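You operate a simulated robot arm through the tools that you are given. There is no shell and no other tool. Be economical: measure what you need, move in short steps, check, and stop when the job is done.

You are at the controls of a simulated two-armed robot. One attempt, no reset.

Task
Take the cream cloth from the top of the side table and lay it out flat on the open top of the cabinet table.

The check looks at the end state, three seconds after you hand in, the way a careful person would. Anything else that was tipped, shoved, dropped, spilled or broken makes it a failure. Flat cloth is picked up by pressing the open fingertips on it (5 to 10 N) and closing them slowly along it; thin cloth reads only 2 to 8 mm in the jaws.

Robot
Two 7-joint arms with two-finger parallel grippers on one trunk, on a base that drives. Base frame: it is fixed to the floor where the robot stands at the start and does not move with it; the origin is under the middle of the robot, x ahead of it, y to its left, z up. Lengths are in mm, angles in degrees, forces in N, time in s.
The left shoulder is at the start at [70, 163, 1220], the right one opposite. With the tool pointing down near the work surface each hand reaches from about 320 to 860 mm from the robot's upright axis, wherever it stands, measured 20 degrees to its own side. Places, roughly: open top of the cabinet table [600, 700, 900]. Payload 3.43 kg a hand.
The tool frame of a hand sits at the grasp point between the pads (the TCP): z along the fingers, y along the line on which they close. The tips reach 34 mm beyond it. The gripper opens to 128 mm. The fingers are 24 mm wide and 12 mm thick; the gripper's body (48 by 130 mm) begins 96 mm behind the TCP.
Orientation is that of the tool frame in the base frame, as a unit quaternion [x, y, z, w]. With the fingers straight down and closing along the base's y, the tool's x points along the base's -x, its y along +y and its z along -z.

Tools
- The arms move only by the tool apply_moves. It takes "left_commands", "right_commands" or both (then of equal length, played together; a hand with none holds still); each is a list of rows, each a list of 7 numbers: the shift along the base's x, y, z in mm, then the turn, a rotation vector about the base's x, y, z in degrees, then the opening in per cent of the stroke, from 0 (shut) to 100 (fully open). In form: [[x, y, z, wx, wy, wz, gripper], ...]. A call has 1 to 10 rows; each row is the pose to reach, as a shift and turn from the pose commanded when the call began. A row lasts 0.2 s, in which the tool goes at most 50 mm and 8.6 degrees; a call with a longer step from one row to the next is refused whole, and so is a gripper value outside its range. Where a pose cannot be reached the arm comes as near as it can. A force on the tool above 40 N (or 10 N above the force at the start of the call, whichever is more), or a blocked arm, ends the call early, and 0.2 s more pass. The fingers move at their own pace (about 153 mm/s each) and stop on an object; they squeeze with about 28 N. The grip force told is the motor's: it shows also when the fingers shut on nothing. Time passes only in rows, and 0.2 s behind the last, so rows that repeat a pose let the fingers close. The reply holds the time, the measured pose of the TCP, the force on the tool along the base axes, the opening and the grip force, in the units named above and with some noise, and new pictures: "pictures" is both (left out), scene, wrist or none (wrist: the cameras of the hands that moved).
- Cameras (640 x 400 px; columns grow to the right, rows downward): "scene" is now at [114.9, 34.1, 1421.5]; the picture's right is [0.47, -0.88, 0.00], its down [-0.70, -0.37, -0.61] and it looks along [0.54, 0.28, -0.80] (base axes); focal length 214 px, centre (320, 200). "left" rides on the left gripper at [76, 11, -160] in its tool frame; the picture's right is [-0.15, 0.99, 0.00], its down [-0.88, -0.13, -0.46] and it looks along [-0.45, -0.07, 0.89] (tool axes); focal length 234 px, centre (320, 200). "right" rides on the right gripper at [76, -11, -160] in its tool frame; the picture's right is [0.15, 0.99, 0.00], its down [-0.88, 0.13, -0.46] and it looks along [-0.45, 0.07, 0.89] (tool axes); focal length 234 px, centre (320, 200). There is no depth. A picture from a camera that has moved, and an enlarged one, comes with that camera's place and axes in the base frame and with its lens.
- raise_lower(by): slides the trunk up (or, below 0, down) by that many mm; the arms and the scene camera ride with it, the base frame stays. It gives what a move gives, with no picture.
- roll_base(legs): drives the robot by 1 to 6 legs, each [ahead, left, turn to the left] in mm, mm and degrees, along the robot's own axes; the way and the turn of a leg run together, so that a leg with both is an arc; at most 1500 mm and 180 degrees a leg. The arms and the cameras ride along, it lands a little off, and it stops where it bumps. It gives what a move gives, and a new picture of the scene camera.
- turn_head(pan, tilt): turns the head with the scene camera to pan (to the left, within 86 degrees either way) and tilt (down, from -29 to 69), counted from straight ahead of the robot. It gives what a move gives, and a new picture of the scene camera.
- zoom(camera, box): a new picture of the part [left, top, right, bottom] of that camera's present view, enlarged. No time passes.
- job_done(): hands the job in; it is judged then, once.

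Go step by step. Nothing tells you exact positions but the pictures and the camera data: compare them with the known pose of the tool, close in by small moves and look again before you grip or let go. The budget is 120 turns and 260 pictures, counting those below and the enlarged ones. Unless the task says otherwise, let go and move clear before handing in, and close with one line.

The tools are called after "Emit:" as a command line: name --argument value ..., lists and objects as JSON in quotes. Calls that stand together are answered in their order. apply_moves: Moves the arms, as the interface text tells. Its arguments: {"type":"object","properties":{"left_commands":{"type":"array","items":{"type":"array","items":{"type":"number"}}},"right_commands":{"type":"array","items":{"type":"array","items":{"type":"number"}}},"pictures":{"type":"string","enum":["both","scene","wrist","none"]}},"required":[]} The other tools are called the same way: raise_lower (by) slides the trunk up or down; roll_base (legs) drives the base; turn_head (pan, tilt) turns the head that bears the scene camera; zoom (camera, box) takes an enlarged picture of a part of a camera's view; job_done () hands the job in.

At the start:

```text
clock: 0.0
left_tcp_pos: [454.9, 418.5, 1166.8]
left_orientation: [-0.002, 1.0, 0.0, 0.001]
left_wrist_force: [-0.2, 0.3, 0.1]
left_grip_width: 128.1
left_grasp_force: 0.0
right_tcp_pos: [600.4, 28.6, 1128.5]
right_orientation: [-0.001, 1.0, 0.0, 0.001]
right_wrist_force: [0.7, 0.4, 0.1]
right_grip_width: 128.0
right_grasp_force: 0.0
trunk travel left (down, up): [-700.0, 240.0]
robot x, y, heading: [2.4, -0.3, 0.2]
head pan, tilt: [27.8, 52.7]
```

scene: 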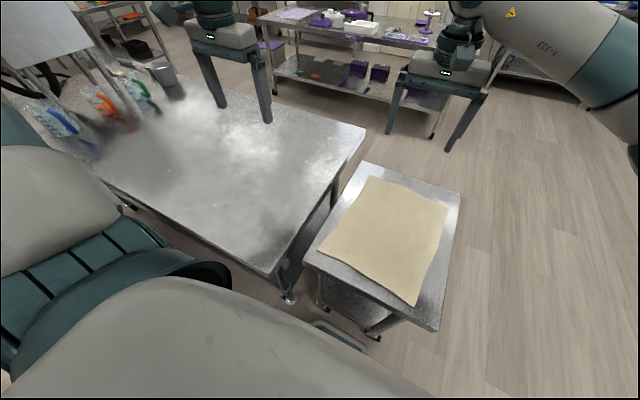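
right: 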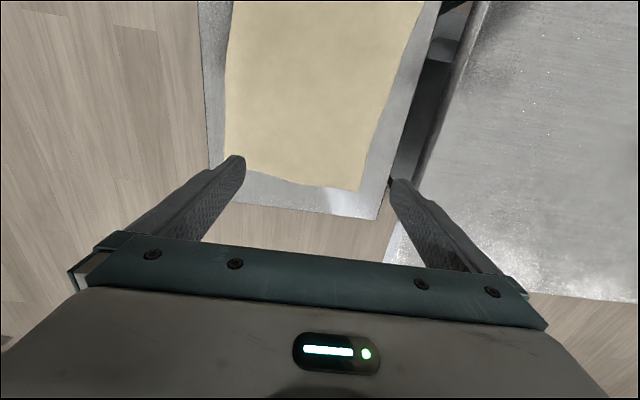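
left: 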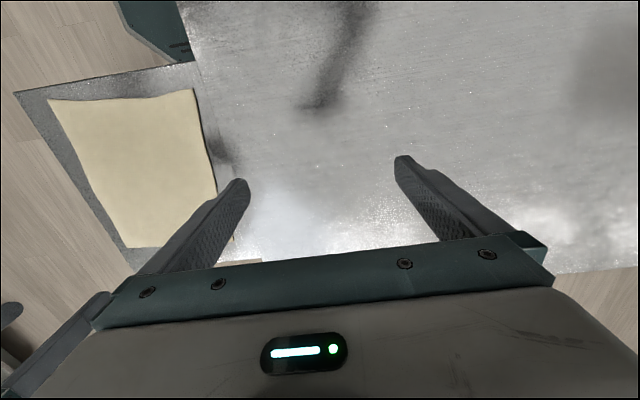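

The cloth lies on the side table (z≈753) at about x 360–770, y −175…175. The cabinet table (z≈900) lies to its left, at about x 200–880, y>220. I'll look at the target area before moving.

Emit:
turn_head --pan 60 --tilt 40

Emit:
turn_head --pan 0 --tilt 60

```text
clock: 1.0
left_tcp_pos: [454.2, 418.9, 1166.9]
left_orientation: [-0.001, 1.0, 0.0, 0.001]
left_wrist_force: [0.2, 0.0, 0.7]
left_grip_width: 128.1
left_grasp_force: 0.1
right_tcp_pos: [600.9, 29.3, 1128.8]
right_orientation: [0.0, 1.0, 0.0, 0.0]
right_wrist_force: [0.2, -0.9, 1.3]
right_grip_width: 128.1
right_grasp_force: 0.1
trunk travel left (down, up): [-700.0, 240.0]
robot x, y, heading: [-2.1, 2.6, -0.2]
head pan, tilt: [60.0, 40.0]
camera scene: at [91.7, 72.9, 1439.2], right [0.87, -0.5, 0.0], down [-0.32, -0.56, -0.77], along [0.38, 0.66, -0.64], focal length 214 px, centre (320, 200)
```

scene: 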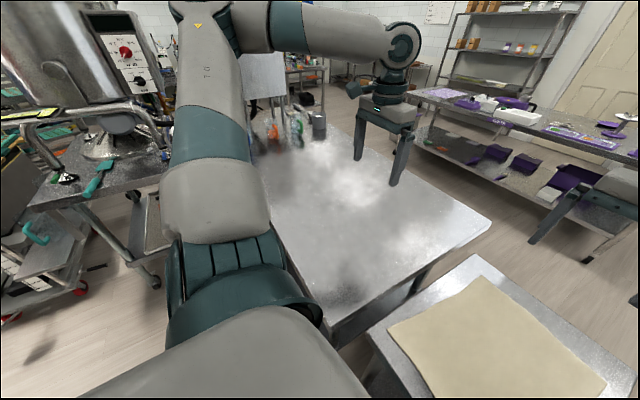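

```text
clock: 2.3
left_tcp_pos: [456.0, 418.7, 1166.3]
left_orientation: [-0.001, 1.0, 0.0, 0.001]
left_wrist_force: [1.7, 0.5, -0.9]
left_grip_width: 128.0
left_grasp_force: 0.0
right_tcp_pos: [601.3, 28.2, 1130.0]
right_orientation: [-0.001, 1.0, 0.0, 0.0]
right_wrist_force: [-0.3, 0.7, -0.1]
right_grip_width: 128.0
right_grasp_force: 0.0
trunk travel left (down, up): [-700.0, 240.0]
robot x, y, heading: [-0.9, -1.6, -0.0]
head pan, tilt: [0.0, 60.0]
camera scene: at [115.8, -0.6, 1412.5], right [0.0, -1.0, 0.0], down [-0.87, 0.0, -0.5], along [0.5, 0.0, -0.87], focal length 214 px, centre (320, 200)
```

scene: 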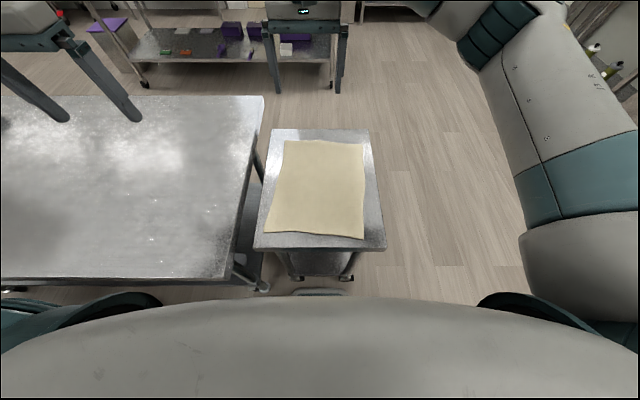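

The cloth's far edge runs from about (788, 147) to (765, −179). I'll take both far corners with the hands straight down, and first move the hands above them with the jaws partly open.

Emit:
apply_moves --left_commands '[[31.6, -30.7, -10, 0, 0, 0, 31], [63.2, -61.4, -20, 0, 0, 0, 31], [94.8, -92.1, -30, 0, 0, 0, 31], [126.4, -122.8, -40, 0, 0, 0, 31], [158, -153.5, -55, 0, 0, 0, 31], [189.6, -184.2, -70, 0, 0, 0, 31], [221.2, -214.9, -90, 0, 0, 0, 31], [252.8, -245.6, -110, 0, 0, 0, 31], [284.4, -276.3, -130, 0, 0, 0, 31], [316, -307, -150, 0, 0, 0, 31]]' --right_commands '[[15, -17, -27, 0, 0, 0, 31], [30, -34, -54, 0, 0, 0, 31], [45, -51, -81, 0, 0, 0, 31], [60, -68, -108, 0, 0, 0, 31], [75, -85, -135, 0, 0, 0, 31], [90, -102, -162, 0, 0, 0, 31], [105, -119, -189, 0, 0, 0, 31], [120, -136, -216, 0, 0, 0, 31], [135, -153, -243, 0, 0, 0, 31], [151, -171, -270, 0, 0, 0, 31]]'

```text
clock: 4.5
left_tcp_pos: [660.2, 220.4, 1060.6]
left_orientation: [-0.001, 1.0, 0.0, 0.0]
left_wrist_force: [0.1, -0.9, -0.3]
left_grip_width: 39.7
left_grasp_force: 0.1
left hand out of reach, approached as far as the arm can: row 7, 8, 9, 10
right_tcp_pos: [755.1, -142.5, 856.7]
right_orientation: [0.0, 1.0, -0.001, -0.001]
right_wrist_force: [0.1, 0.2, 0.1]
right_grip_width: 40.0
right_grasp_force: 0.1
trunk travel left (down, up): [-700.0, 240.0]
robot x, y, heading: [-0.3, 4.1, -0.0]
head pan, tilt: [0.0, 60.0]
camera scene: at [116.5, -1.0, 1412.4], right [0.0, -1.0, 0.0], down [-0.87, 0.0, -0.5], along [0.5, 0.0, -0.87], focal length 214 px, centre (320, 200)
camera right: at [678.7, -154.4, 1017.2], right [-0.15, 0.99, 0.0], down [0.88, 0.13, 0.45], along [0.45, 0.07, -0.89], focal length 234 px, centre (320, 200)
camera left: at [584.6, 230.6, 1218.5], right [0.15, 0.99, 0.0], down [0.88, -0.13, 0.46], along [0.45, -0.07, -0.89], focal length 234 px, centre (320, 200)
```

scene: 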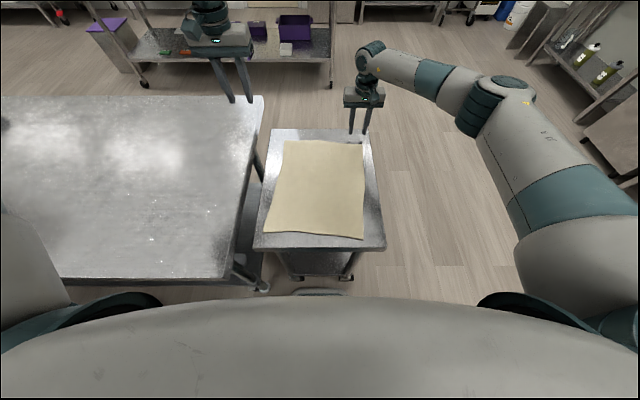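
right: 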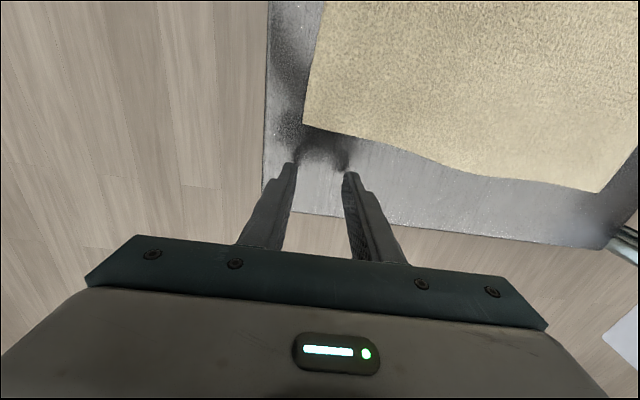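
left: 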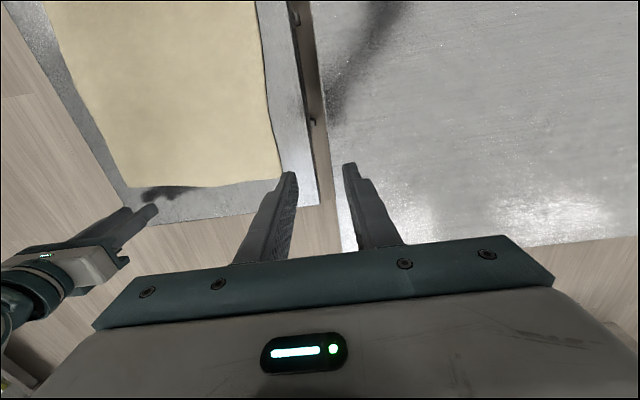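

The two views together put the side table surface nearer z≈800, with the far corners at about (718, −164) and (740, 142). I'll refine both hands over them, taking the left one in y first and then down.

Emit:
apply_moves --left_commands '[[0, -40, 0, 0, 0, 0, 31], [0, -80, 0, 0, 0, 0, 31], [0, -110, -25, 0, 0, 0, 31], [10, -110, -65, 0, 0, 0, 31], [30, -110, -105, 0, 0, 0, 31], [45, -110, -145, 0, 0, 0, 31], [63, -110, -180, 0, 0, 0, 31]]' --right_commands '[[-10, 2, 0, 0, 0, 0, 31], [-20, 4, 0, 0, 0, 0, 31], [-30, 6, 0, 0, 0, 0, 31], [-40, 9, 0, 0, 0, 0, 31], [-49, 9, 5, 0, 0, 0, 31], [-49, 9, 10, 0, 0, 0, 31], [-49, 9, 20, 0, 0, 0, 31]]'

```text
clock: 6.1
left_tcp_pos: [620.6, 225.0, 966.8]
left_orientation: [-0.001, 1.0, -0.001, 0.001]
left_wrist_force: [0.4, 0.6, 0.2]
left_grip_width: 39.5
left_grasp_force: 0.0
left hand out of reach, approached as far as the arm can: row 1, 2, 3, 4, 5, 6, 7
right_tcp_pos: [703.3, -134.0, 878.3]
right_orientation: [0.0, 1.0, 0.0, 0.0]
right_wrist_force: [0.0, 0.0, -0.5]
right_grip_width: 39.6
right_grasp_force: 0.0
trunk travel left (down, up): [-700.0, 240.0]
robot x, y, heading: [-3.2, 3.0, 0.0]
head pan, tilt: [0.0, 60.0]
camera scene: at [115.9, -0.5, 1412.5], right [0.0, -1.0, 0.0], down [-0.87, 0.0, -0.5], along [0.5, 0.0, -0.87], focal length 214 px, centre (320, 200)
camera right: at [627.4, -145.7, 1038.7], right [-0.15, 0.99, 0.0], down [0.88, 0.13, 0.46], along [0.45, 0.07, -0.89], focal length 234 px, centre (320, 200)
camera left: at [545.0, 235.8, 1124.7], right [0.15, 0.99, 0.0], down [0.88, -0.13, 0.46], along [0.45, -0.07, -0.89], focal length 234 px, centre (320, 200)
```

scene: 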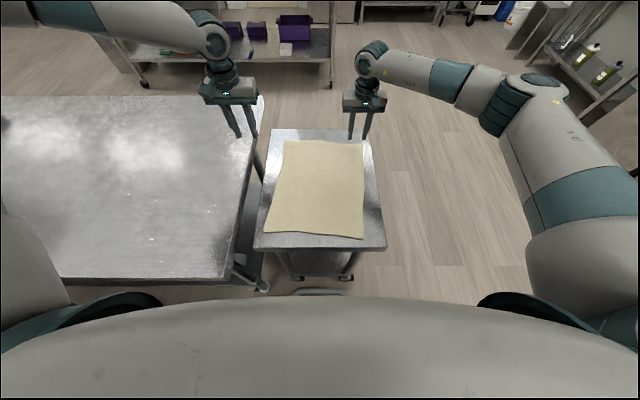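
right: 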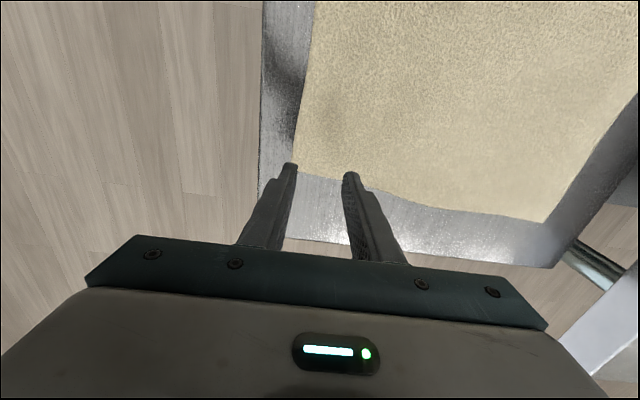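
left: 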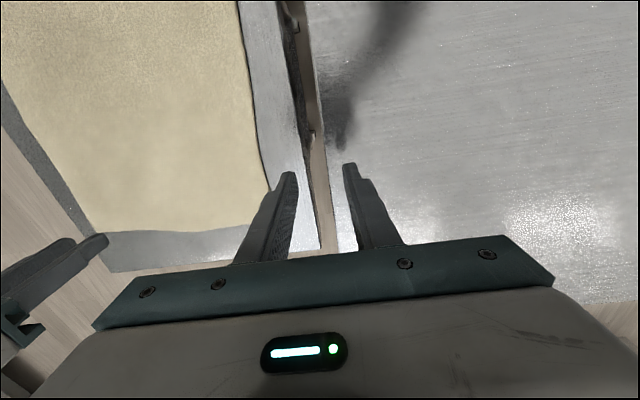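

The left hand isn't following. I'll check with a zero move whether its commanded pose is the unreachable one.

Emit:
apply_moves --left_commands '[[0, 0, 10, 0, 0, 0, 31]]' --pictures "none"

```text
clock: 6.5
left_tcp_pos: [616.3, 224.1, 978.5]
left_orientation: [-0.001, 1.0, 0.001, 0.0]
left_wrist_force: [0.4, -0.1, 0.2]
left_grip_width: 39.5
left_grasp_force: 0.0
right_tcp_pos: [702.0, -133.7, 878.2]
right_orientation: [0.0, 1.0, 0.0, 0.0]
right_wrist_force: [0.4, -0.1, 0.6]
right_grip_width: 39.8
right_grasp_force: 0.0
trunk travel left (down, up): [-700.0, 240.0]
robot x, y, heading: [1.6, -4.9, 0.1]
head pan, tilt: [0.0, 60.0]
```

Emit:
apply_moves --left_commands '[[0, -20, 0, 0, 0, 0, 31], [0, -40, 0, 0, 0, 0, 31]]' --pictures "none"

Emit:
apply_moves --left_commands '[[-40, 0, 0, 0, 0, 0, 31], [-80, 0, 0, 0, 0, 0, 31], [-80, -40, 0, 0, 0, 0, 31], [-80, -80, 0, 0, 0, 0, 31]]' --pictures "none"

```text
clock: 7.1
left_tcp_pos: [603.9, 199.1, 989.4]
left_orientation: [-0.001, 1.0, 0.0, 0.0]
left_wrist_force: [-0.9, 0.8, -0.3]
left_grip_width: 39.8
left_grasp_force: 0.1
left hand out of reach, approached as far as the arm can: row 1, 2
right_tcp_pos: [703.7, -134.2, 877.7]
right_orientation: [0.0, 1.0, -0.001, -0.001]
right_wrist_force: [0.4, -0.6, 0.4]
right_grip_width: 39.8
right_grasp_force: 0.0
trunk travel left (down, up): [-700.0, 240.0]
robot x, y, heading: [-0.3, 2.5, -0.3]
head pan, tilt: [0.0, 60.0]
```

```text
clock: 8.1
left_tcp_pos: [512.0, 149.6, 996.8]
left_orientation: [-0.001, 1.0, -0.001, 0.001]
left_wrist_force: [-1.4, 0.4, 1.2]
left_grip_width: 39.5
left_grasp_force: 0.1
left hand out of reach, approached as far as the arm can: row 4
right_tcp_pos: [702.8, -133.1, 879.6]
right_orientation: [0.0, 1.0, 0.0, 0.0]
right_wrist_force: [-0.4, -0.4, -0.3]
right_grip_width: 39.7
right_grasp_force: 0.0
trunk travel left (down, up): [-700.0, 240.0]
robot x, y, heading: [2.3, 1.3, -0.1]
head pan, tilt: [0.0, 60.0]
```

The left hand can't cross inward of roughly 17° to its side. I'll raise the right hand a little and shift the base 150 mm to the right, so the left grasp point comes within its range.

Emit:
apply_moves --right_commands '[[0, 0, 40, 0, 0, 0, 31], [0, 0, 80, 0, 0, 0, 31]]' --pictures "none"

Emit:
roll_base --legs '[[0, -150, 0]]'

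```text
clock: 8.7
left_tcp_pos: [511.2, 150.5, 996.1]
left_orientation: [0.0, 1.0, 0.0, 0.0]
left_wrist_force: [-0.4, -0.5, -0.1]
left_grip_width: 39.6
left_grasp_force: 0.1
right_tcp_pos: [699.3, -131.7, 959.9]
right_orientation: [0.0, 1.0, 0.0, 0.0]
right_wrist_force: [0.3, 0.3, -0.1]
right_grip_width: 39.5
right_grasp_force: 0.0
trunk travel left (down, up): [-700.0, 240.0]
robot x, y, heading: [-1.3, 1.0, -0.3]
head pan, tilt: [0.0, 60.0]
```

```text
clock: 10.1
left_tcp_pos: [513.4, 0.1, 994.5]
left_orientation: [-0.002, 1.0, -0.001, 0.0]
left_wrist_force: [0.6, -0.1, -0.1]
left_grip_width: 39.9
left_grasp_force: 0.1
right_tcp_pos: [701.6, -281.8, 956.7]
right_orientation: [-0.002, 1.0, 0.0, 0.001]
right_wrist_force: [-0.1, 0.3, -0.5]
right_grip_width: 39.9
right_grasp_force: 0.0
trunk travel left (down, up): [-700.0, 240.0]
robot x, y, heading: [1.1, -152.6, 0.2]
head pan, tilt: [0.0, 60.0]
camera scene: at [116.0, -152.2, 1412.5], right [0.0, -1.0, 0.0], down [-0.87, 0.0, -0.5], along [0.5, 0.0, -0.87], focal length 214 px, centre (320, 200)
```

scene: 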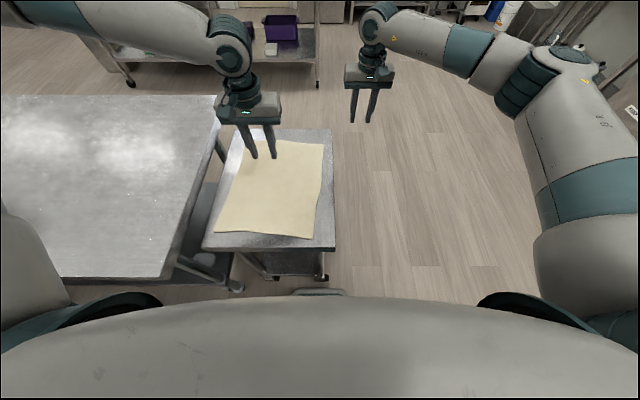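

Emit:
apply_moves --left_commands '[[20, 40, 0, 0, 0, 0, 31], [45, 80, -10, 0, 0, 0, 31], [80, 110, -20, 0, 0, 0, 31], [120, 110, -45, 0, 0, 0, 31], [160, 110, -75, 0, 0, 0, 31], [200, 110, -100, 0, 0, 0, 31], [207, 110, -115, 0, 0, 0, 31]]' --right_commands '[[0, 21, 0, 0, 0, 0, 31], [0, 42, -10, 0, 0, 0, 31], [0, 63, -20, 0, 0, 0, 31], [0, 85, -35, 0, 0, 0, 31], [0, 106, -50, 0, 0, 0, 31], [0, 128, -65, 0, 0, 0, 31], [1, 149, -77, 0, 0, 0, 31]]'

```text
clock: 11.7
left_tcp_pos: [659.9, 146.3, 931.5]
left_orientation: [-0.002, 1.0, -0.002, 0.001]
left_wrist_force: [0.1, -0.3, -0.3]
left_grip_width: 39.5
left_grasp_force: 0.0
left hand out of reach, approached as far as the arm can: row 5, 6, 7
right_tcp_pos: [702.8, -131.8, 881.5]
right_orientation: [-0.001, 1.0, 0.0, 0.0]
right_wrist_force: [1.0, 0.9, 0.6]
right_grip_width: 39.6
right_grasp_force: 0.1
trunk travel left (down, up): [-700.0, 240.0]
robot x, y, heading: [0.3, -155.0, 0.3]
head pan, tilt: [0.0, 60.0]
camera scene: at [117.0, -151.7, 1412.4], right [0.0, -1.0, 0.0], down [-0.87, 0.0, -0.5], along [0.5, 0.0, -0.87], focal length 214 px, centre (320, 200)
camera right: at [626.9, -143.6, 1041.0], right [-0.15, 0.99, 0.0], down [0.88, 0.13, 0.46], along [0.45, 0.07, -0.89], focal length 234 px, centre (320, 200)
camera left: at [584.1, 157.9, 1090.3], right [0.14, 0.99, 0.0], down [0.88, -0.13, 0.46], along [0.45, -0.07, -0.89], focal length 234 px, centre (320, 200)
```

scene: 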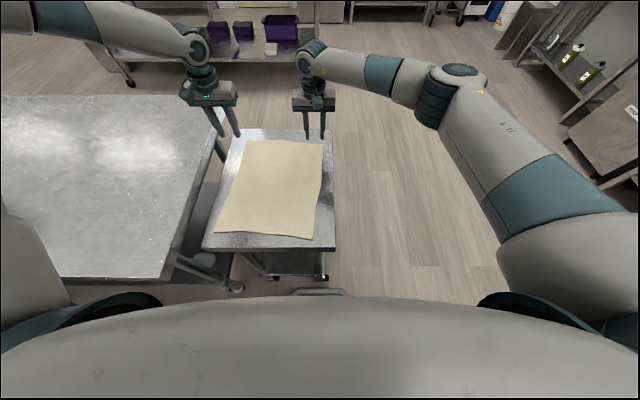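
right: 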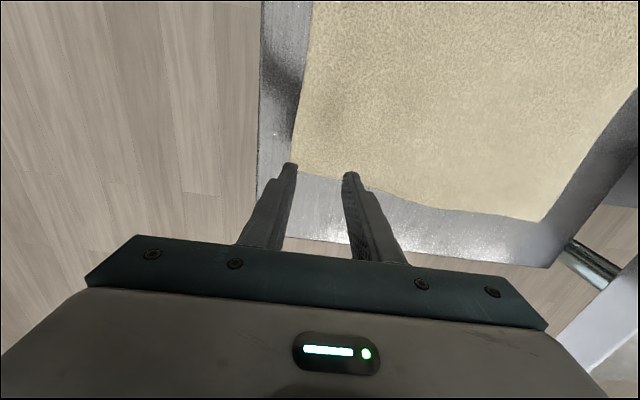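
left: 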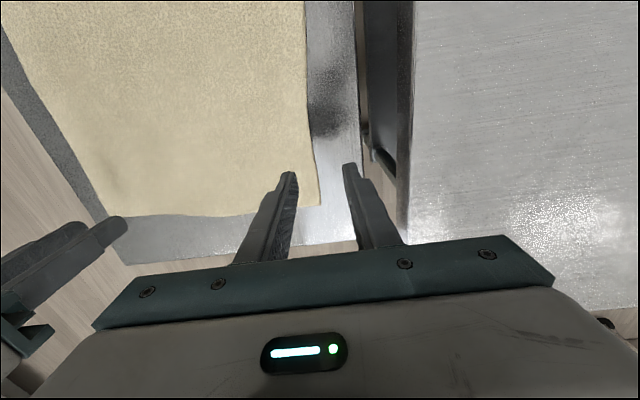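

The left arm is limited by its wrist posture rather than by distance. I'll test whether turning the tool frees it.

Emit:
apply_moves --left_commands '[[0, 0, 0, 0, 0, 8, 31], [0, 0, 0, 0, 0, 16, 31], [0, 0, 0, 0, 0, 24, 31], [20, -10, 0, 0, 0, 24, 31], [40, -20, 0, 0, 0, 24, 31], [60, -35, 0, 0, 0, 24, 31]]' --pictures "none"

Emit:
apply_moves --left_commands '[[0, 0, 0, 0, 0, -8, 31], [0, 0, 0, 0, 0, -16, 31], [0, 0, 0, 0, 0, -24, 31], [0, 0, 0, 0, 0, -32, 31], [0, 0, 0, 0, 0, -40, 31], [0, 0, 0, 0, 0, -48, 31]]' --pictures "none"

```text
clock: 13.1
left_tcp_pos: [669.6, 142.4, 950.8]
left_orientation: [-0.21, 0.978, -0.001, 0.002]
left_wrist_force: [-0.3, 0.1, 0.4]
left_grip_width: 39.7
left_grasp_force: 0.1
left hand out of reach, approached as far as the arm can: row 4, 5, 6
right_tcp_pos: [702.5, -132.6, 882.0]
right_orientation: [-0.002, 1.0, 0.0, 0.0]
right_wrist_force: [-0.4, 0.0, 0.0]
right_grip_width: 39.9
right_grasp_force: 0.1
trunk travel left (down, up): [-700.0, 240.0]
robot x, y, heading: [-2.5, -155.6, 0.1]
head pan, tilt: [0.0, 60.0]
```

```text
clock: 14.5
left_tcp_pos: [671.7, 147.0, 951.7]
left_orientation: [0.208, 0.978, -0.001, 0.0]
left_wrist_force: [0.8, -0.8, -0.3]
left_grip_width: 39.9
left_grasp_force: 0.0
right_tcp_pos: [703.4, -132.5, 881.1]
right_orientation: [-0.002, 1.0, 0.0, 0.0]
right_wrist_force: [1.0, -0.2, 0.5]
right_grip_width: 39.6
right_grasp_force: 0.1
trunk travel left (down, up): [-700.0, 240.0]
robot x, y, heading: [2.2, -156.1, 0.1]
head pan, tilt: [0.0, 60.0]
```

Emit:
turn_head --pan 45 --tilt 25

Emit:
turn_head --pan -30 --tilt 30

```text
clock: 15.6
left_tcp_pos: [671.4, 147.3, 952.3]
left_orientation: [0.205, 0.979, -0.001, 0.0]
left_wrist_force: [-0.1, -0.4, -0.2]
left_grip_width: 39.9
left_grasp_force: 0.1
right_tcp_pos: [703.1, -132.2, 881.4]
right_orientation: [-0.002, 1.0, 0.0, 0.0]
right_wrist_force: [0.0, 0.2, -0.5]
right_grip_width: 40.1
right_grasp_force: 0.2
trunk travel left (down, up): [-700.0, 240.0]
robot x, y, heading: [-1.1, -153.6, 0.4]
head pan, tilt: [45.0, 25.0]
camera scene: at [114.4, -88.1, 1462.5], right [0.71, -0.71, 0.0], down [-0.3, -0.3, -0.91], along [0.64, 0.64, -0.42], focal length 214 px, centre (320, 200)
```

scene: 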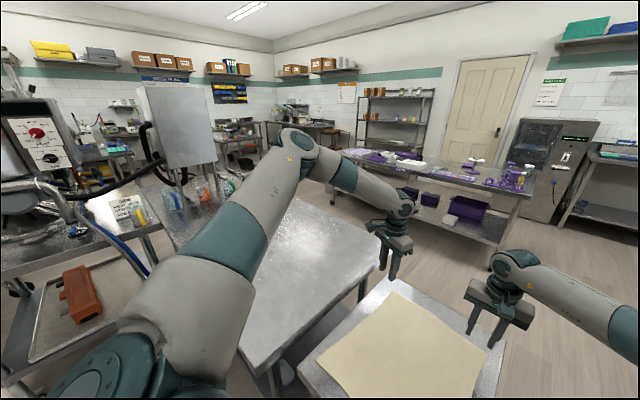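

```text
clock: 17.1
left_tcp_pos: [672.7, 145.5, 952.0]
left_orientation: [0.205, 0.979, 0.0, -0.001]
left_wrist_force: [-0.7, -0.3, 0.6]
left_grip_width: 39.7
left_grasp_force: 0.0
right_tcp_pos: [702.4, -132.4, 881.6]
right_orientation: [-0.002, 1.0, 0.0, -0.001]
right_wrist_force: [0.0, -0.2, 1.2]
right_grip_width: 39.9
right_grasp_force: 0.0
trunk travel left (down, up): [-700.0, 240.0]
robot x, y, heading: [0.9, -151.6, 0.2]
head pan, tilt: [-30.0, 30.0]
camera scene: at [127.9, -198.3, 1454.6], right [-0.5, -0.87, 0.0], down [-0.43, 0.25, -0.87], along [0.75, -0.43, -0.5], focal length 214 px, centre (320, 200)
```

scene: 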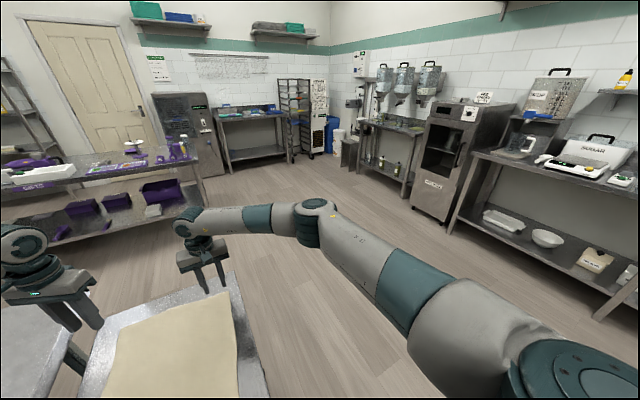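

Emit:
apply_moves --left_commands '[[0, -5, -20, 0, 0, 8, 31], [0, -10, -40, 0, 0, 16, 31], [0, -15, -60, 0, 0, 24, 31], [0, -20, -80, 0, 0, 24, 31]]' --pictures "none"

Emit:
apply_moves --left_commands '[[15, 0, 0, 0, 0, 0, 31], [30, 0, 0, 0, 0, 0, 31], [45, 0, 0, 0, 0, 0, 31]]' --pictures "none"

```text
clock: 18.1
left_tcp_pos: [638.9, 151.7, 901.8]
left_orientation: [-0.003, 1.0, -0.001, 0.001]
left_wrist_force: [0.2, 0.3, 0.7]
left_grip_width: 39.7
left_grasp_force: 0.1
left hand out of reach, approached as far as the arm can: row 1, 2, 3, 4
right_tcp_pos: [701.9, -132.7, 881.8]
right_orientation: [-0.002, 1.0, 0.0, 0.0]
right_wrist_force: [0.4, 0.3, 1.0]
right_grip_width: 39.7
right_grasp_force: 0.0
trunk travel left (down, up): [-700.0, 240.0]
robot x, y, heading: [2.2, -149.4, 0.2]
head pan, tilt: [-30.0, 30.0]
```

```text
clock: 18.9
left_tcp_pos: [663.4, 162.7, 923.6]
left_orientation: [-0.003, 1.0, 0.0, 0.001]
left_wrist_force: [0.2, -0.5, 0.3]
left_grip_width: 39.8
left_grasp_force: 0.1
left hand out of reach, approached as far as the arm can: row 1, 2, 3
right_tcp_pos: [702.8, -132.4, 881.3]
right_orientation: [-0.001, 1.0, 0.0, 0.0]
right_wrist_force: [0.7, -0.1, 1.2]
right_grip_width: 39.6
right_grasp_force: 0.0
trunk travel left (down, up): [-700.0, 240.0]
robot x, y, heading: [-1.6, -152.3, 0.4]
head pan, tilt: [-30.0, 30.0]
```

The left arm's posture blocks the far corners, so I'll grip the near edge instead, which suits both arms, and later lay the cloth by drawing it toward the robot. I'm lifting the hands, bringing them back, and backing the base up a little.

Emit:
apply_moves --left_commands '[[-40, 0, 20, 0, 0, 0, 31], [-80, 0, 40, 0, 0, 0, 31], [-120, 0, 60, 0, 0, 0, 31], [-160, 0, 60, 0, 0, 0, 31]]' --right_commands '[[-40, 0, 30, 0, 0, 0, 31], [-80, 0, 60, 0, 0, 0, 31], [-120, 0, 90, 0, 0, 0, 31], [-160, 0, 100, 0, 0, 0, 31]]' --pictures "none"

Emit:
roll_base --legs '[[-80, 50, 0]]'

Emit:
turn_head --pan 0 --tilt 60

```text
clock: 19.9
left_tcp_pos: [499.6, 165.0, 982.5]
left_orientation: [-0.001, 1.0, -0.001, 0.002]
left_wrist_force: [-0.4, -0.3, 0.4]
left_grip_width: 39.7
left_grasp_force: 0.1
right_tcp_pos: [536.1, -136.1, 981.6]
right_orientation: [-0.001, 1.0, -0.001, 0.001]
right_wrist_force: [-1.6, 0.6, 1.0]
right_grip_width: 39.7
right_grasp_force: 0.1
trunk travel left (down, up): [-700.0, 240.0]
robot x, y, heading: [2.1, -149.4, 0.1]
head pan, tilt: [-30.0, 30.0]
```

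```text
clock: 21.0
left_tcp_pos: [423.0, 216.4, 980.8]
left_orientation: [-0.002, 1.0, -0.001, 0.0]
left_wrist_force: [-0.2, 0.2, -0.1]
left_grip_width: 39.7
left_grasp_force: 0.1
right_tcp_pos: [459.8, -86.6, 980.2]
right_orientation: [-0.002, 1.0, 0.0, -0.001]
right_wrist_force: [0.0, 0.3, 0.2]
right_grip_width: 39.9
right_grasp_force: 0.0
trunk travel left (down, up): [-700.0, 240.0]
robot x, y, heading: [-78.4, -102.6, 0.0]
head pan, tilt: [-30.0, 30.0]
camera scene: at [48.2, -148.1, 1454.6], right [-0.5, -0.87, 0.0], down [-0.43, 0.25, -0.87], along [0.75, -0.43, -0.5], focal length 214 px, centre (320, 200)
```

scene: 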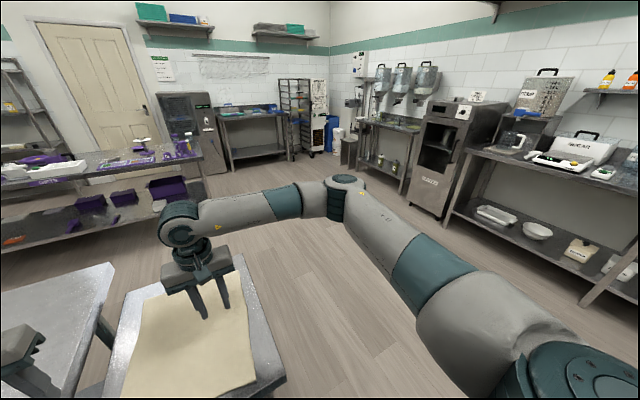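

```text
clock: 21.9
left_tcp_pos: [423.0, 214.8, 981.4]
left_orientation: [-0.002, 1.0, -0.001, 0.0]
left_wrist_force: [0.8, 0.2, -1.2]
left_grip_width: 39.6
left_grasp_force: 0.1
right_tcp_pos: [460.0, -87.0, 980.7]
right_orientation: [-0.002, 1.0, 0.0, -0.001]
right_wrist_force: [0.2, 0.3, -0.4]
right_grip_width: 39.6
right_grasp_force: 0.0
trunk travel left (down, up): [-700.0, 240.0]
robot x, y, heading: [-81.1, -103.7, 0.2]
head pan, tilt: [0.0, 60.0]
camera scene: at [37.2, -103.2, 1412.5], right [0.0, -1.0, 0.0], down [-0.87, 0.0, -0.5], along [0.5, 0.0, -0.87], focal length 214 px, centre (320, 200)
```

scene: 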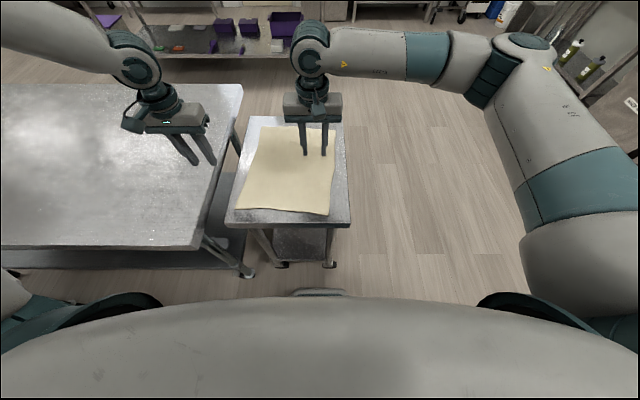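

Emit:
apply_moves --left_commands '[[-15, -28, 0, 0, 0, 0, 31], [-30, -56, -20, 0, 0, 0, 31], [-45, -83, -50, 0, 0, 0, 31], [-51, -83, -101, 0, 0, 0, 31]]' --right_commands '[[-27, -4, -25, 0, 0, 0, 31], [-54, -8, -50, 0, 0, 0, 31], [-81, -13, -75, 0, 0, 0, 31], [-108, -13, -100, 0, 0, 0, 31]]'

```text
refused: row 4 steps farther than a row can; nothing moved
```

Emit:
apply_moves --left_commands '[[-15, -28, -10, 0, 0, 0, 31], [-30, -56, -30, 0, 0, 0, 31], [-45, -83, -60, 0, 0, 0, 31], [-51, -83, -101, 0, 0, 0, 31]]' --right_commands '[[-27, -4, -25, 0, 0, 0, 31], [-54, -8, -50, 0, 0, 0, 31], [-81, -13, -75, 0, 0, 0, 31], [-108, -13, -100, 0, 0, 0, 31]]'

```text
clock: 22.9
left_tcp_pos: [370.4, 131.4, 878.8]
left_orientation: [-0.002, 1.0, -0.001, 0.0]
left_wrist_force: [0.1, -0.1, 0.1]
left_grip_width: 39.7
left_grasp_force: 0.1
right_tcp_pos: [355.3, -98.3, 882.0]
right_orientation: [-0.001, 1.0, -0.001, 0.0]
right_wrist_force: [0.7, -0.6, 0.1]
right_grip_width: 39.7
right_grasp_force: 0.0
trunk travel left (down, up): [-700.0, 240.0]
robot x, y, heading: [-76.3, -103.1, 0.3]
head pan, tilt: [0.0, 60.0]
camera scene: at [37.7, -102.2, 1412.5], right [0.0, -1.0, 0.0], down [-0.87, 0.0, -0.5], along [0.5, 0.0, -0.87], focal length 214 px, centre (320, 200)
camera right: at [279.0, -110.7, 1041.9], right [-0.15, 0.99, 0.0], down [0.88, 0.13, 0.46], along [0.45, 0.07, -0.89], focal length 234 px, centre (320, 200)
camera left: at [294.7, 142.5, 1038.5], right [0.14, 0.99, 0.0], down [0.88, -0.13, 0.46], along [0.45, -0.07, -0.89], focal length 234 px, centre (320, 200)
```

scene: 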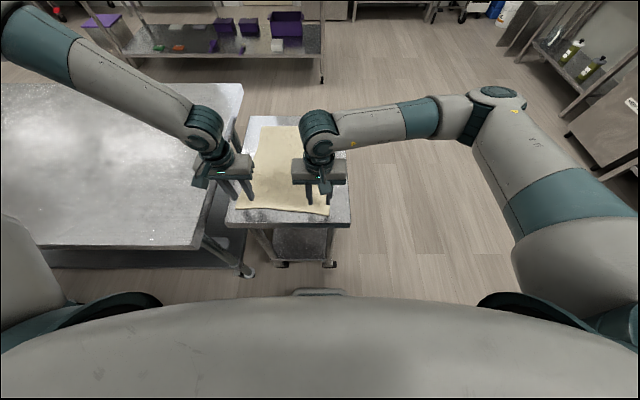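
right: 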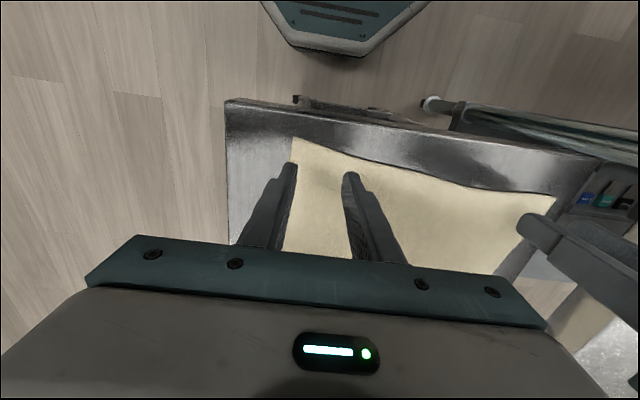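
left: 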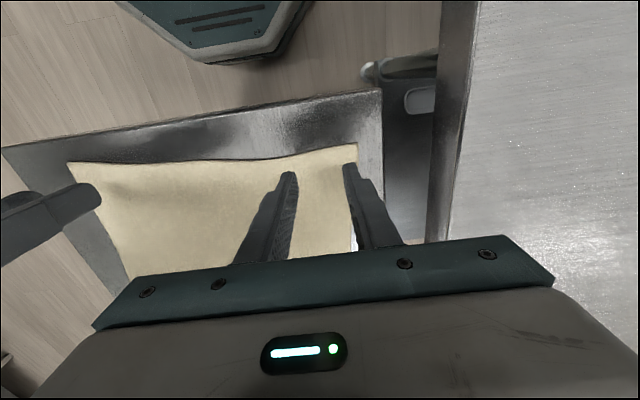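

Corner estimates hold: near-right (335, −130), near-left (358, 169). Now I'll lower both hands toward the surface and watch the forces.

Emit:
apply_moves --left_commands '[[0, -1, -20, 0, 0, 0, 31], [0, -2, -35, 0, 0, 0, 31], [0, -2, -38, 0, 0, 0, 31]]' --right_commands '[[0, 3, -20, 0, 0, 0, 31], [0, 6, -35, 0, 0, 0, 31], [0, 6, -38, 0, 0, 0, 31]]' --pictures "wrist"

```text
clock: 23.7
left_tcp_pos: [370.9, 137.6, 852.0]
left_orientation: [-0.001, 1.0, -0.001, 0.0]
left_wrist_force: [0.3, -0.1, 1.1]
left_grip_width: 39.6
left_grasp_force: 0.0
left hand out of reach, approached as far as the arm can: row 2, 3
right_tcp_pos: [351.5, -93.9, 842.6]
right_orientation: [-0.002, 1.0, 0.0, 0.0]
right_wrist_force: [0.8, 0.3, 0.8]
right_grip_width: 39.6
right_grasp_force: 0.1
trunk travel left (down, up): [-700.0, 240.0]
robot x, y, heading: [-82.0, -105.7, 0.1]
head pan, tilt: [0.0, 60.0]
camera right: at [276.1, -106.1, 1003.0], right [-0.15, 0.99, 0.0], down [0.88, 0.13, 0.46], along [0.45, 0.07, -0.89], focal length 234 px, centre (320, 200)
camera left: at [294.6, 148.5, 1009.7], right [0.14, 0.99, 0.0], down [0.88, -0.13, 0.46], along [0.45, -0.07, -0.89], focal length 234 px, centre (320, 200)
```

right: 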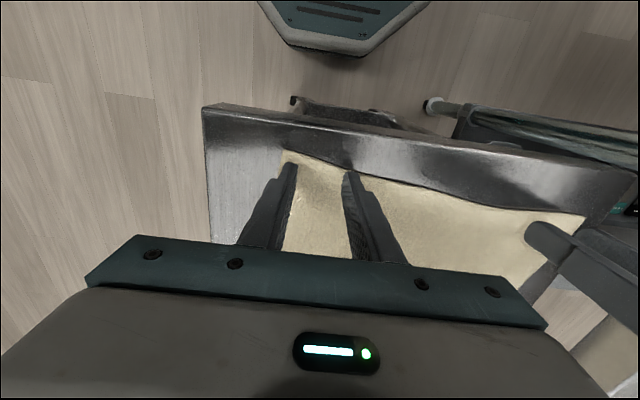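
left: 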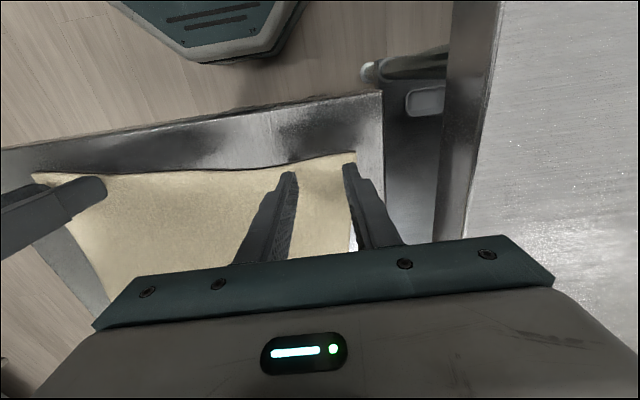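

The left arm's limit bites when going down. Lowering the trunk should help, so I'll raise the hands by 150 mm and drop the trunk by the same amount.

Emit:
apply_moves --left_commands '[[0, 0, 40, 0, 0, 0, 31], [0, 0, 80, 0, 0, 0, 31], [0, 0, 120, 0, 0, 0, 31], [0, 0, 165, 0, 0, 0, 31]]' --right_commands '[[0, 0, 40, 0, 0, 0, 31], [0, 0, 80, 0, 0, 0, 31], [0, 0, 120, 0, 0, 0, 31], [0, 0, 165, 0, 0, 0, 31]]' --pictures "none"

Emit:
raise_lower --by -150

```text
clock: 24.7
left_tcp_pos: [367.3, 136.0, 1016.3]
left_orientation: [-0.002, 1.0, -0.001, 0.0]
left_wrist_force: [-0.3, -0.1, 0.9]
left_grip_width: 39.7
left_grasp_force: 0.0
right_tcp_pos: [349.6, -91.4, 1008.8]
right_orientation: [-0.002, 1.0, 0.001, 0.0]
right_wrist_force: [-0.5, 0.1, -0.5]
right_grip_width: 39.6
right_grasp_force: 0.0
trunk travel left (down, up): [-700.0, 240.0]
robot x, y, heading: [-79.7, -98.1, 0.4]
head pan, tilt: [0.0, 60.0]
```

```text
clock: 26.5
left_tcp_pos: [369.7, 138.0, 865.4]
left_orientation: [-0.002, 1.0, 0.0, 0.001]
left_wrist_force: [0.4, 0.3, 0.4]
left_grip_width: 39.6
left_grasp_force: 0.0
right_tcp_pos: [352.1, -90.2, 857.9]
right_orientation: [-0.001, 1.0, 0.0, -0.001]
right_wrist_force: [0.4, -0.5, 0.2]
right_grip_width: 39.6
right_grasp_force: 0.1
trunk travel left (down, up): [-550.0, 390.0]
robot x, y, heading: [-80.1, -103.5, 0.1]
head pan, tilt: [0.0, 60.0]
```

Emit:
apply_moves --left_commands '[[0, -4, -10, 0, 0, 0, 31], [0, -7, -20, 0, 0, 0, 31], [0, -7, -27, 0, 0, 0, 31]]' --right_commands '[[0, 0, -8, 0, 0, 0, 31], [0, 0, -16, 0, 0, 0, 31], [0, 0, -20, 0, 0, 0, 31]]' --pictures "wrist"

```text
clock: 27.3
left_tcp_pos: [369.5, 129.3, 838.4]
left_orientation: [-0.001, 1.0, -0.002, 0.001]
left_wrist_force: [1.4, 1.2, 2.0]
left_grip_width: 39.7
left_grasp_force: 0.0
right_tcp_pos: [352.5, -89.9, 838.0]
right_orientation: [-0.002, 1.0, 0.0, 0.001]
right_wrist_force: [-0.9, -0.8, 3.2]
right_grip_width: 39.5
right_grasp_force: 0.1
trunk travel left (down, up): [-550.0, 390.0]
robot x, y, heading: [-78.4, -100.7, -0.0]
head pan, tilt: [0.0, 60.0]
camera right: at [275.2, -102.0, 998.3], right [-0.15, 0.99, 0.0], down [0.88, 0.13, 0.46], along [0.45, 0.07, -0.89], focal length 234 px, centre (320, 200)
camera left: at [293.5, 140.5, 997.7], right [0.14, 0.99, 0.0], down [0.88, -0.13, 0.46], along [0.45, -0.07, -0.89], focal length 234 px, centre (320, 200)
```

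right: 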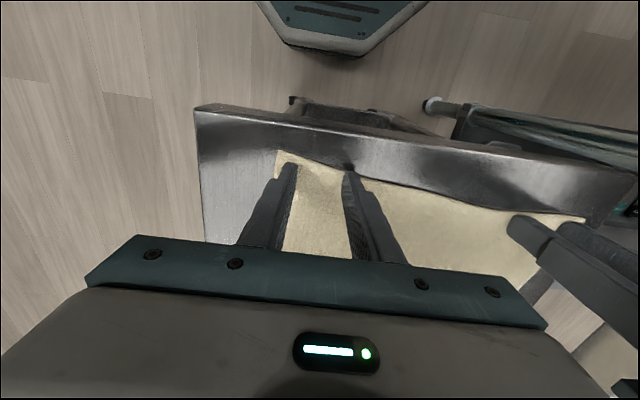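
left: 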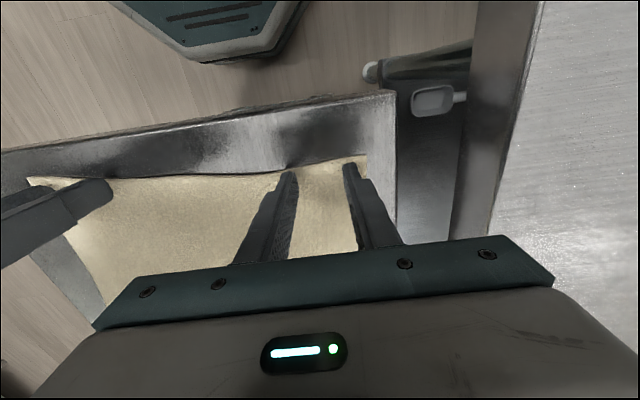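

The tips are just touching, but the inner fingers sit right on the wavy edge. I'll hop up, shift 12 mm inward and press again.

Emit:
apply_moves --left_commands '[[0, 0, 8, 0, 0, 0, 31], [12, 0, 8, 0, 0, 0, 31], [12, 0, 0, 0, 0, 0, 31], [12, 0, -3, 0, 0, 0, 31], [12, 0, -3, 0, 0, 0, 31]]' --right_commands '[[0, 0, 8, 0, 0, 0, 31], [13, -2, 8, 0, 0, 0, 31], [13, -2, 0, 0, 0, 0, 31], [13, -2, -2, 0, 0, 0, 31], [13, -2, -2, 0, 0, 0, 31]]' --pictures "wrist"

```text
clock: 28.5
left_tcp_pos: [382.0, 129.5, 836.9]
left_orientation: [-0.002, 1.0, 0.0, 0.003]
left_wrist_force: [4.9, 1.3, 21.3]
left_grip_width: 39.6
left_grasp_force: 0.0
right_tcp_pos: [364.6, -91.8, 837.8]
right_orientation: [-0.002, 1.0, 0.001, 0.001]
right_wrist_force: [2.4, 1.6, 13.2]
right_grip_width: 39.7
right_grasp_force: 0.0
trunk travel left (down, up): [-550.0, 390.0]
robot x, y, heading: [-77.7, -104.2, 0.4]
head pan, tilt: [0.0, 60.0]
camera right: at [288.0, -104.7, 997.3], right [-0.15, 0.99, 0.0], down [0.88, 0.13, 0.46], along [0.45, 0.07, -0.89], focal length 234 px, centre (320, 200)
camera left: at [304.4, 139.6, 995.9], right [0.14, 0.99, 0.0], down [0.88, -0.13, 0.46], along [0.46, -0.07, -0.89], focal length 234 px, centre (320, 200)
```

right: 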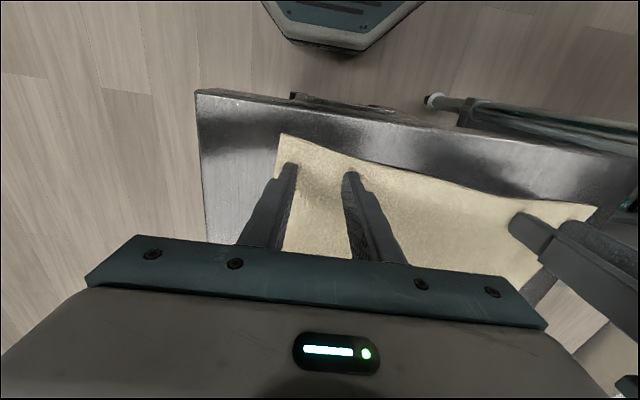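
left: 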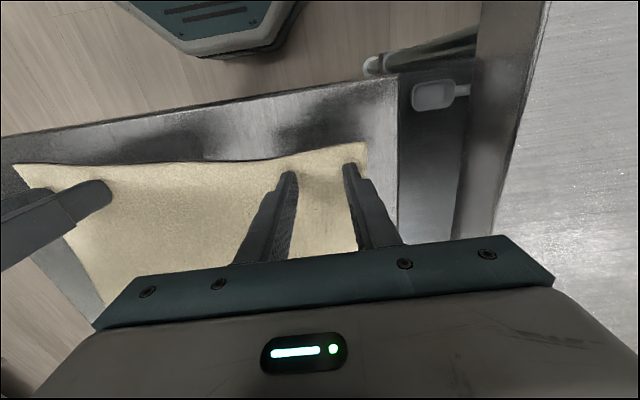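

Good placement; the left presses too hard. I'll ease both to about 8 N and close slowly.

Emit:
apply_moves --left_commands '[[0, 0, 2, 0, 0, 0, 31], [0, 0, 2, 0, 0, 0, 28], [0, 0, 2, 0, 0, 0, 25], [0, 0, 2, 0, 0, 0, 22], [0, 0, 2, 0, 0, 0, 19], [0, 0, 2, 0, 0, 0, 16], [0, 0, 2, 0, 0, 0, 13], [0, 0, 2, 0, 0, 0, 10], [0, 0, 2, 0, 0, 0, 7], [0, 0, 2, 0, 0, 0, 4]]' --right_commands '[[0, 0, 0.6, 0, 0, 0, 31], [0, 0, 0.6, 0, 0, 0, 28], [0, 0, 0.6, 0, 0, 0, 25], [0, 0, 0.6, 0, 0, 0, 22], [0, 0, 0.6, 0, 0, 0, 19], [0, 0, 0.6, 0, 0, 0, 16], [0, 0, 0.6, 0, 0, 0, 13], [0, 0, 0.6, 0, 0, 0, 10], [0, 0, 0.6, 0, 0, 0, 7], [0, 0, 0.6, 0, 0, 0, 4]]' --pictures "wrist"

```text
clock: 30.7
left_tcp_pos: [380.2, 129.9, 837.6]
left_orientation: [-0.001, 1.0, 0.0, 0.001]
left_wrist_force: [-0.1, 0.4, 3.3]
left_grip_width: 3.7
left_grasp_force: 0.0
right_tcp_pos: [364.6, -92.2, 837.3]
right_orientation: [-0.001, 1.0, 0.0, 0.001]
right_wrist_force: [0.9, -0.3, 21.9]
right_grip_width: 5.8
right_grasp_force: 1.5
trunk travel left (down, up): [-550.0, 390.0]
robot x, y, heading: [-76.4, -102.0, 0.1]
head pan, tilt: [0.0, 60.0]
camera right: at [287.7, -104.5, 997.2], right [-0.15, 0.99, 0.0], down [0.88, 0.13, 0.46], along [0.45, 0.07, -0.89], focal length 234 px, centre (320, 200)
camera left: at [303.7, 139.9, 997.4], right [0.14, 0.99, 0.0], down [0.88, -0.13, 0.46], along [0.45, -0.07, -0.89], focal length 234 px, centre (320, 200)
```

right: 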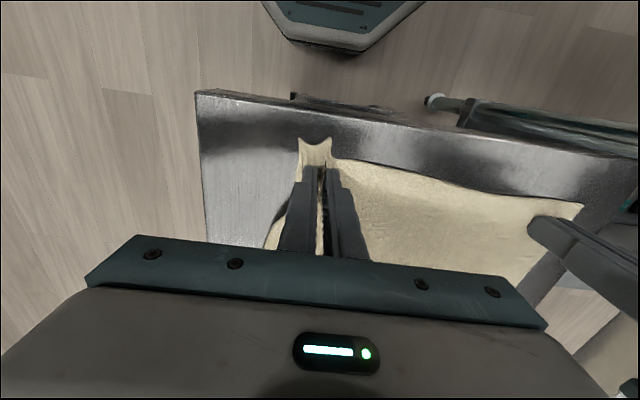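
left: 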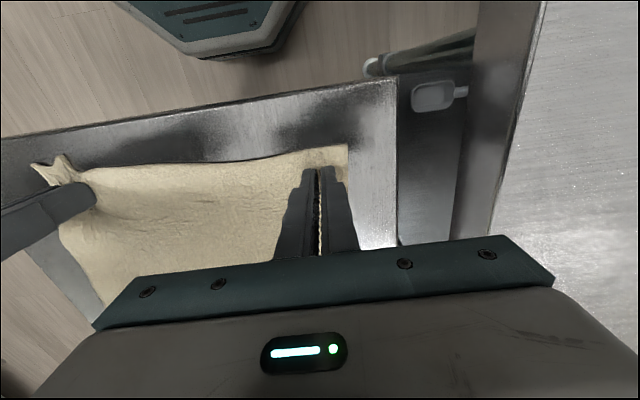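

The right hand has the cloth; the left slid over it. I'll firm the right grip, then re-open the left, shift it slightly inward and press a bit harder.

Emit:
apply_moves --left_commands '[[0, 0, 10, 0, 0, 0, 10], [2, -10, 10, 0, 0, 0, 31], [2, -10, 3, 0, 0, 0, 31], [2, -10, -0.5, 0, 0, 0, 31], [2, -10, -0.5, 0, 0, 0, 31]]' --right_commands '[[0, 0, 1, 0, 0, 0, 0], [0, 0, 1, 0, 0, 0, 0], [0, 0, 1, 0, 0, 0, 0], [0, 0, 1, 0, 0, 0, 0], [0, 0, 1, 0, 0, 0, 0]]' --pictures "wrist"

```text
clock: 31.9
left_tcp_pos: [382.7, 118.9, 836.5]
left_orientation: [-0.001, 1.0, -0.001, 0.002]
left_wrist_force: [-2.2, 2.4, 16.5]
left_grip_width: 39.9
left_grasp_force: 0.1
right_tcp_pos: [364.5, -92.4, 837.5]
right_orientation: [-0.001, 1.0, 0.0, 0.001]
right_wrist_force: [0.2, 1.1, 7.3]
right_grip_width: 2.9
right_grasp_force: 27.9
trunk travel left (down, up): [-550.0, 390.0]
robot x, y, heading: [-80.1, -103.0, 0.3]
head pan, tilt: [0.0, 60.0]
camera right: at [288.0, -105.0, 998.0], right [-0.15, 0.99, 0.0], down [0.88, 0.13, 0.46], along [0.45, 0.07, -0.89], focal length 234 px, centre (320, 200)
camera left: at [305.9, 129.4, 996.1], right [0.14, 0.99, 0.0], down [0.88, -0.13, 0.46], along [0.45, -0.07, -0.89], focal length 234 px, centre (320, 200)
```

right: 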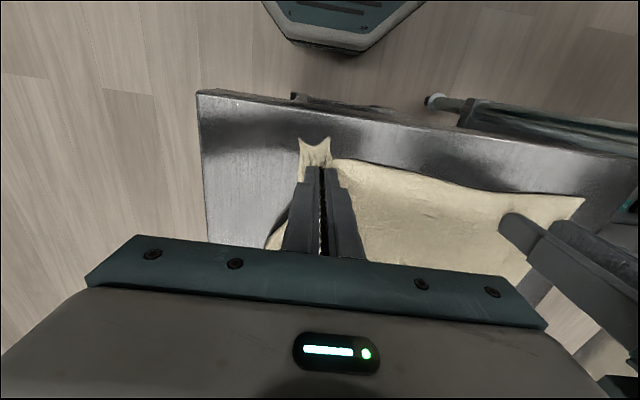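
left: 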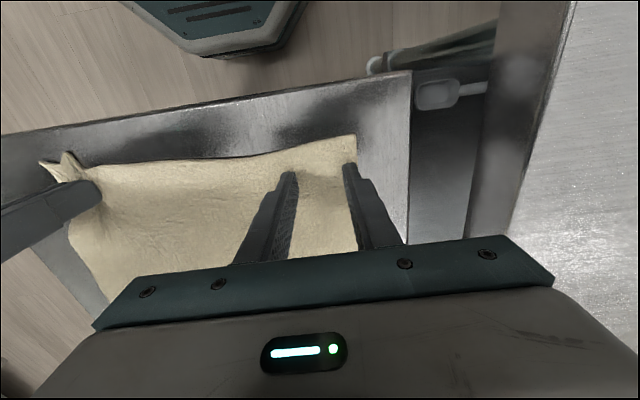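

Emit:
apply_moves --left_commands '[[0, -2, 0, 0, 0, 0, 31], [0, -2, 0, 0, 0, 0, 28], [0, -2, 0, 0, 0, 0, 25], [0, -2, 0, 0, 0, 0, 22], [0, -2, 0, 0, 0, 0, 19], [0, -2, 0, 0, 0, 0, 16], [0, -2, 0, 0, 0, 0, 13], [0, -2, 0, 0, 0, 0, 9], [0, -2, 0, 0, 0, 0, 5], [0, -2, 0, 0, 0, 0, 0]]' --pictures "wrist"

```text
clock: 34.1
left_tcp_pos: [383.1, 116.4, 836.5]
left_orientation: [-0.001, 1.0, -0.001, 0.002]
left_wrist_force: [0.2, -4.6, 21.1]
left_grip_width: 4.7
left_grasp_force: 28.1
right_tcp_pos: [363.8, -92.9, 838.0]
right_orientation: [-0.003, 1.0, 0.001, 0.001]
right_wrist_force: [0.3, 3.9, 4.2]
right_grip_width: 3.1
right_grasp_force: 27.3
trunk travel left (down, up): [-550.0, 390.0]
robot x, y, heading: [-76.9, -103.9, 0.0]
head pan, tilt: [0.0, 60.0]
camera left: at [306.0, 127.3, 996.1], right [0.14, 0.99, 0.0], down [0.88, -0.13, 0.46], along [0.45, -0.07, -0.89], focal length 234 px, centre (320, 200)
```

left: 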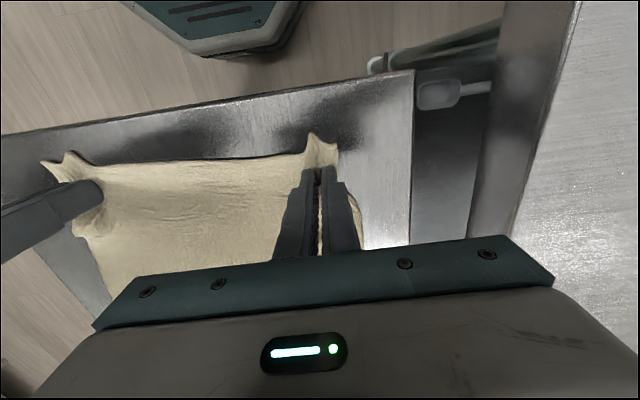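

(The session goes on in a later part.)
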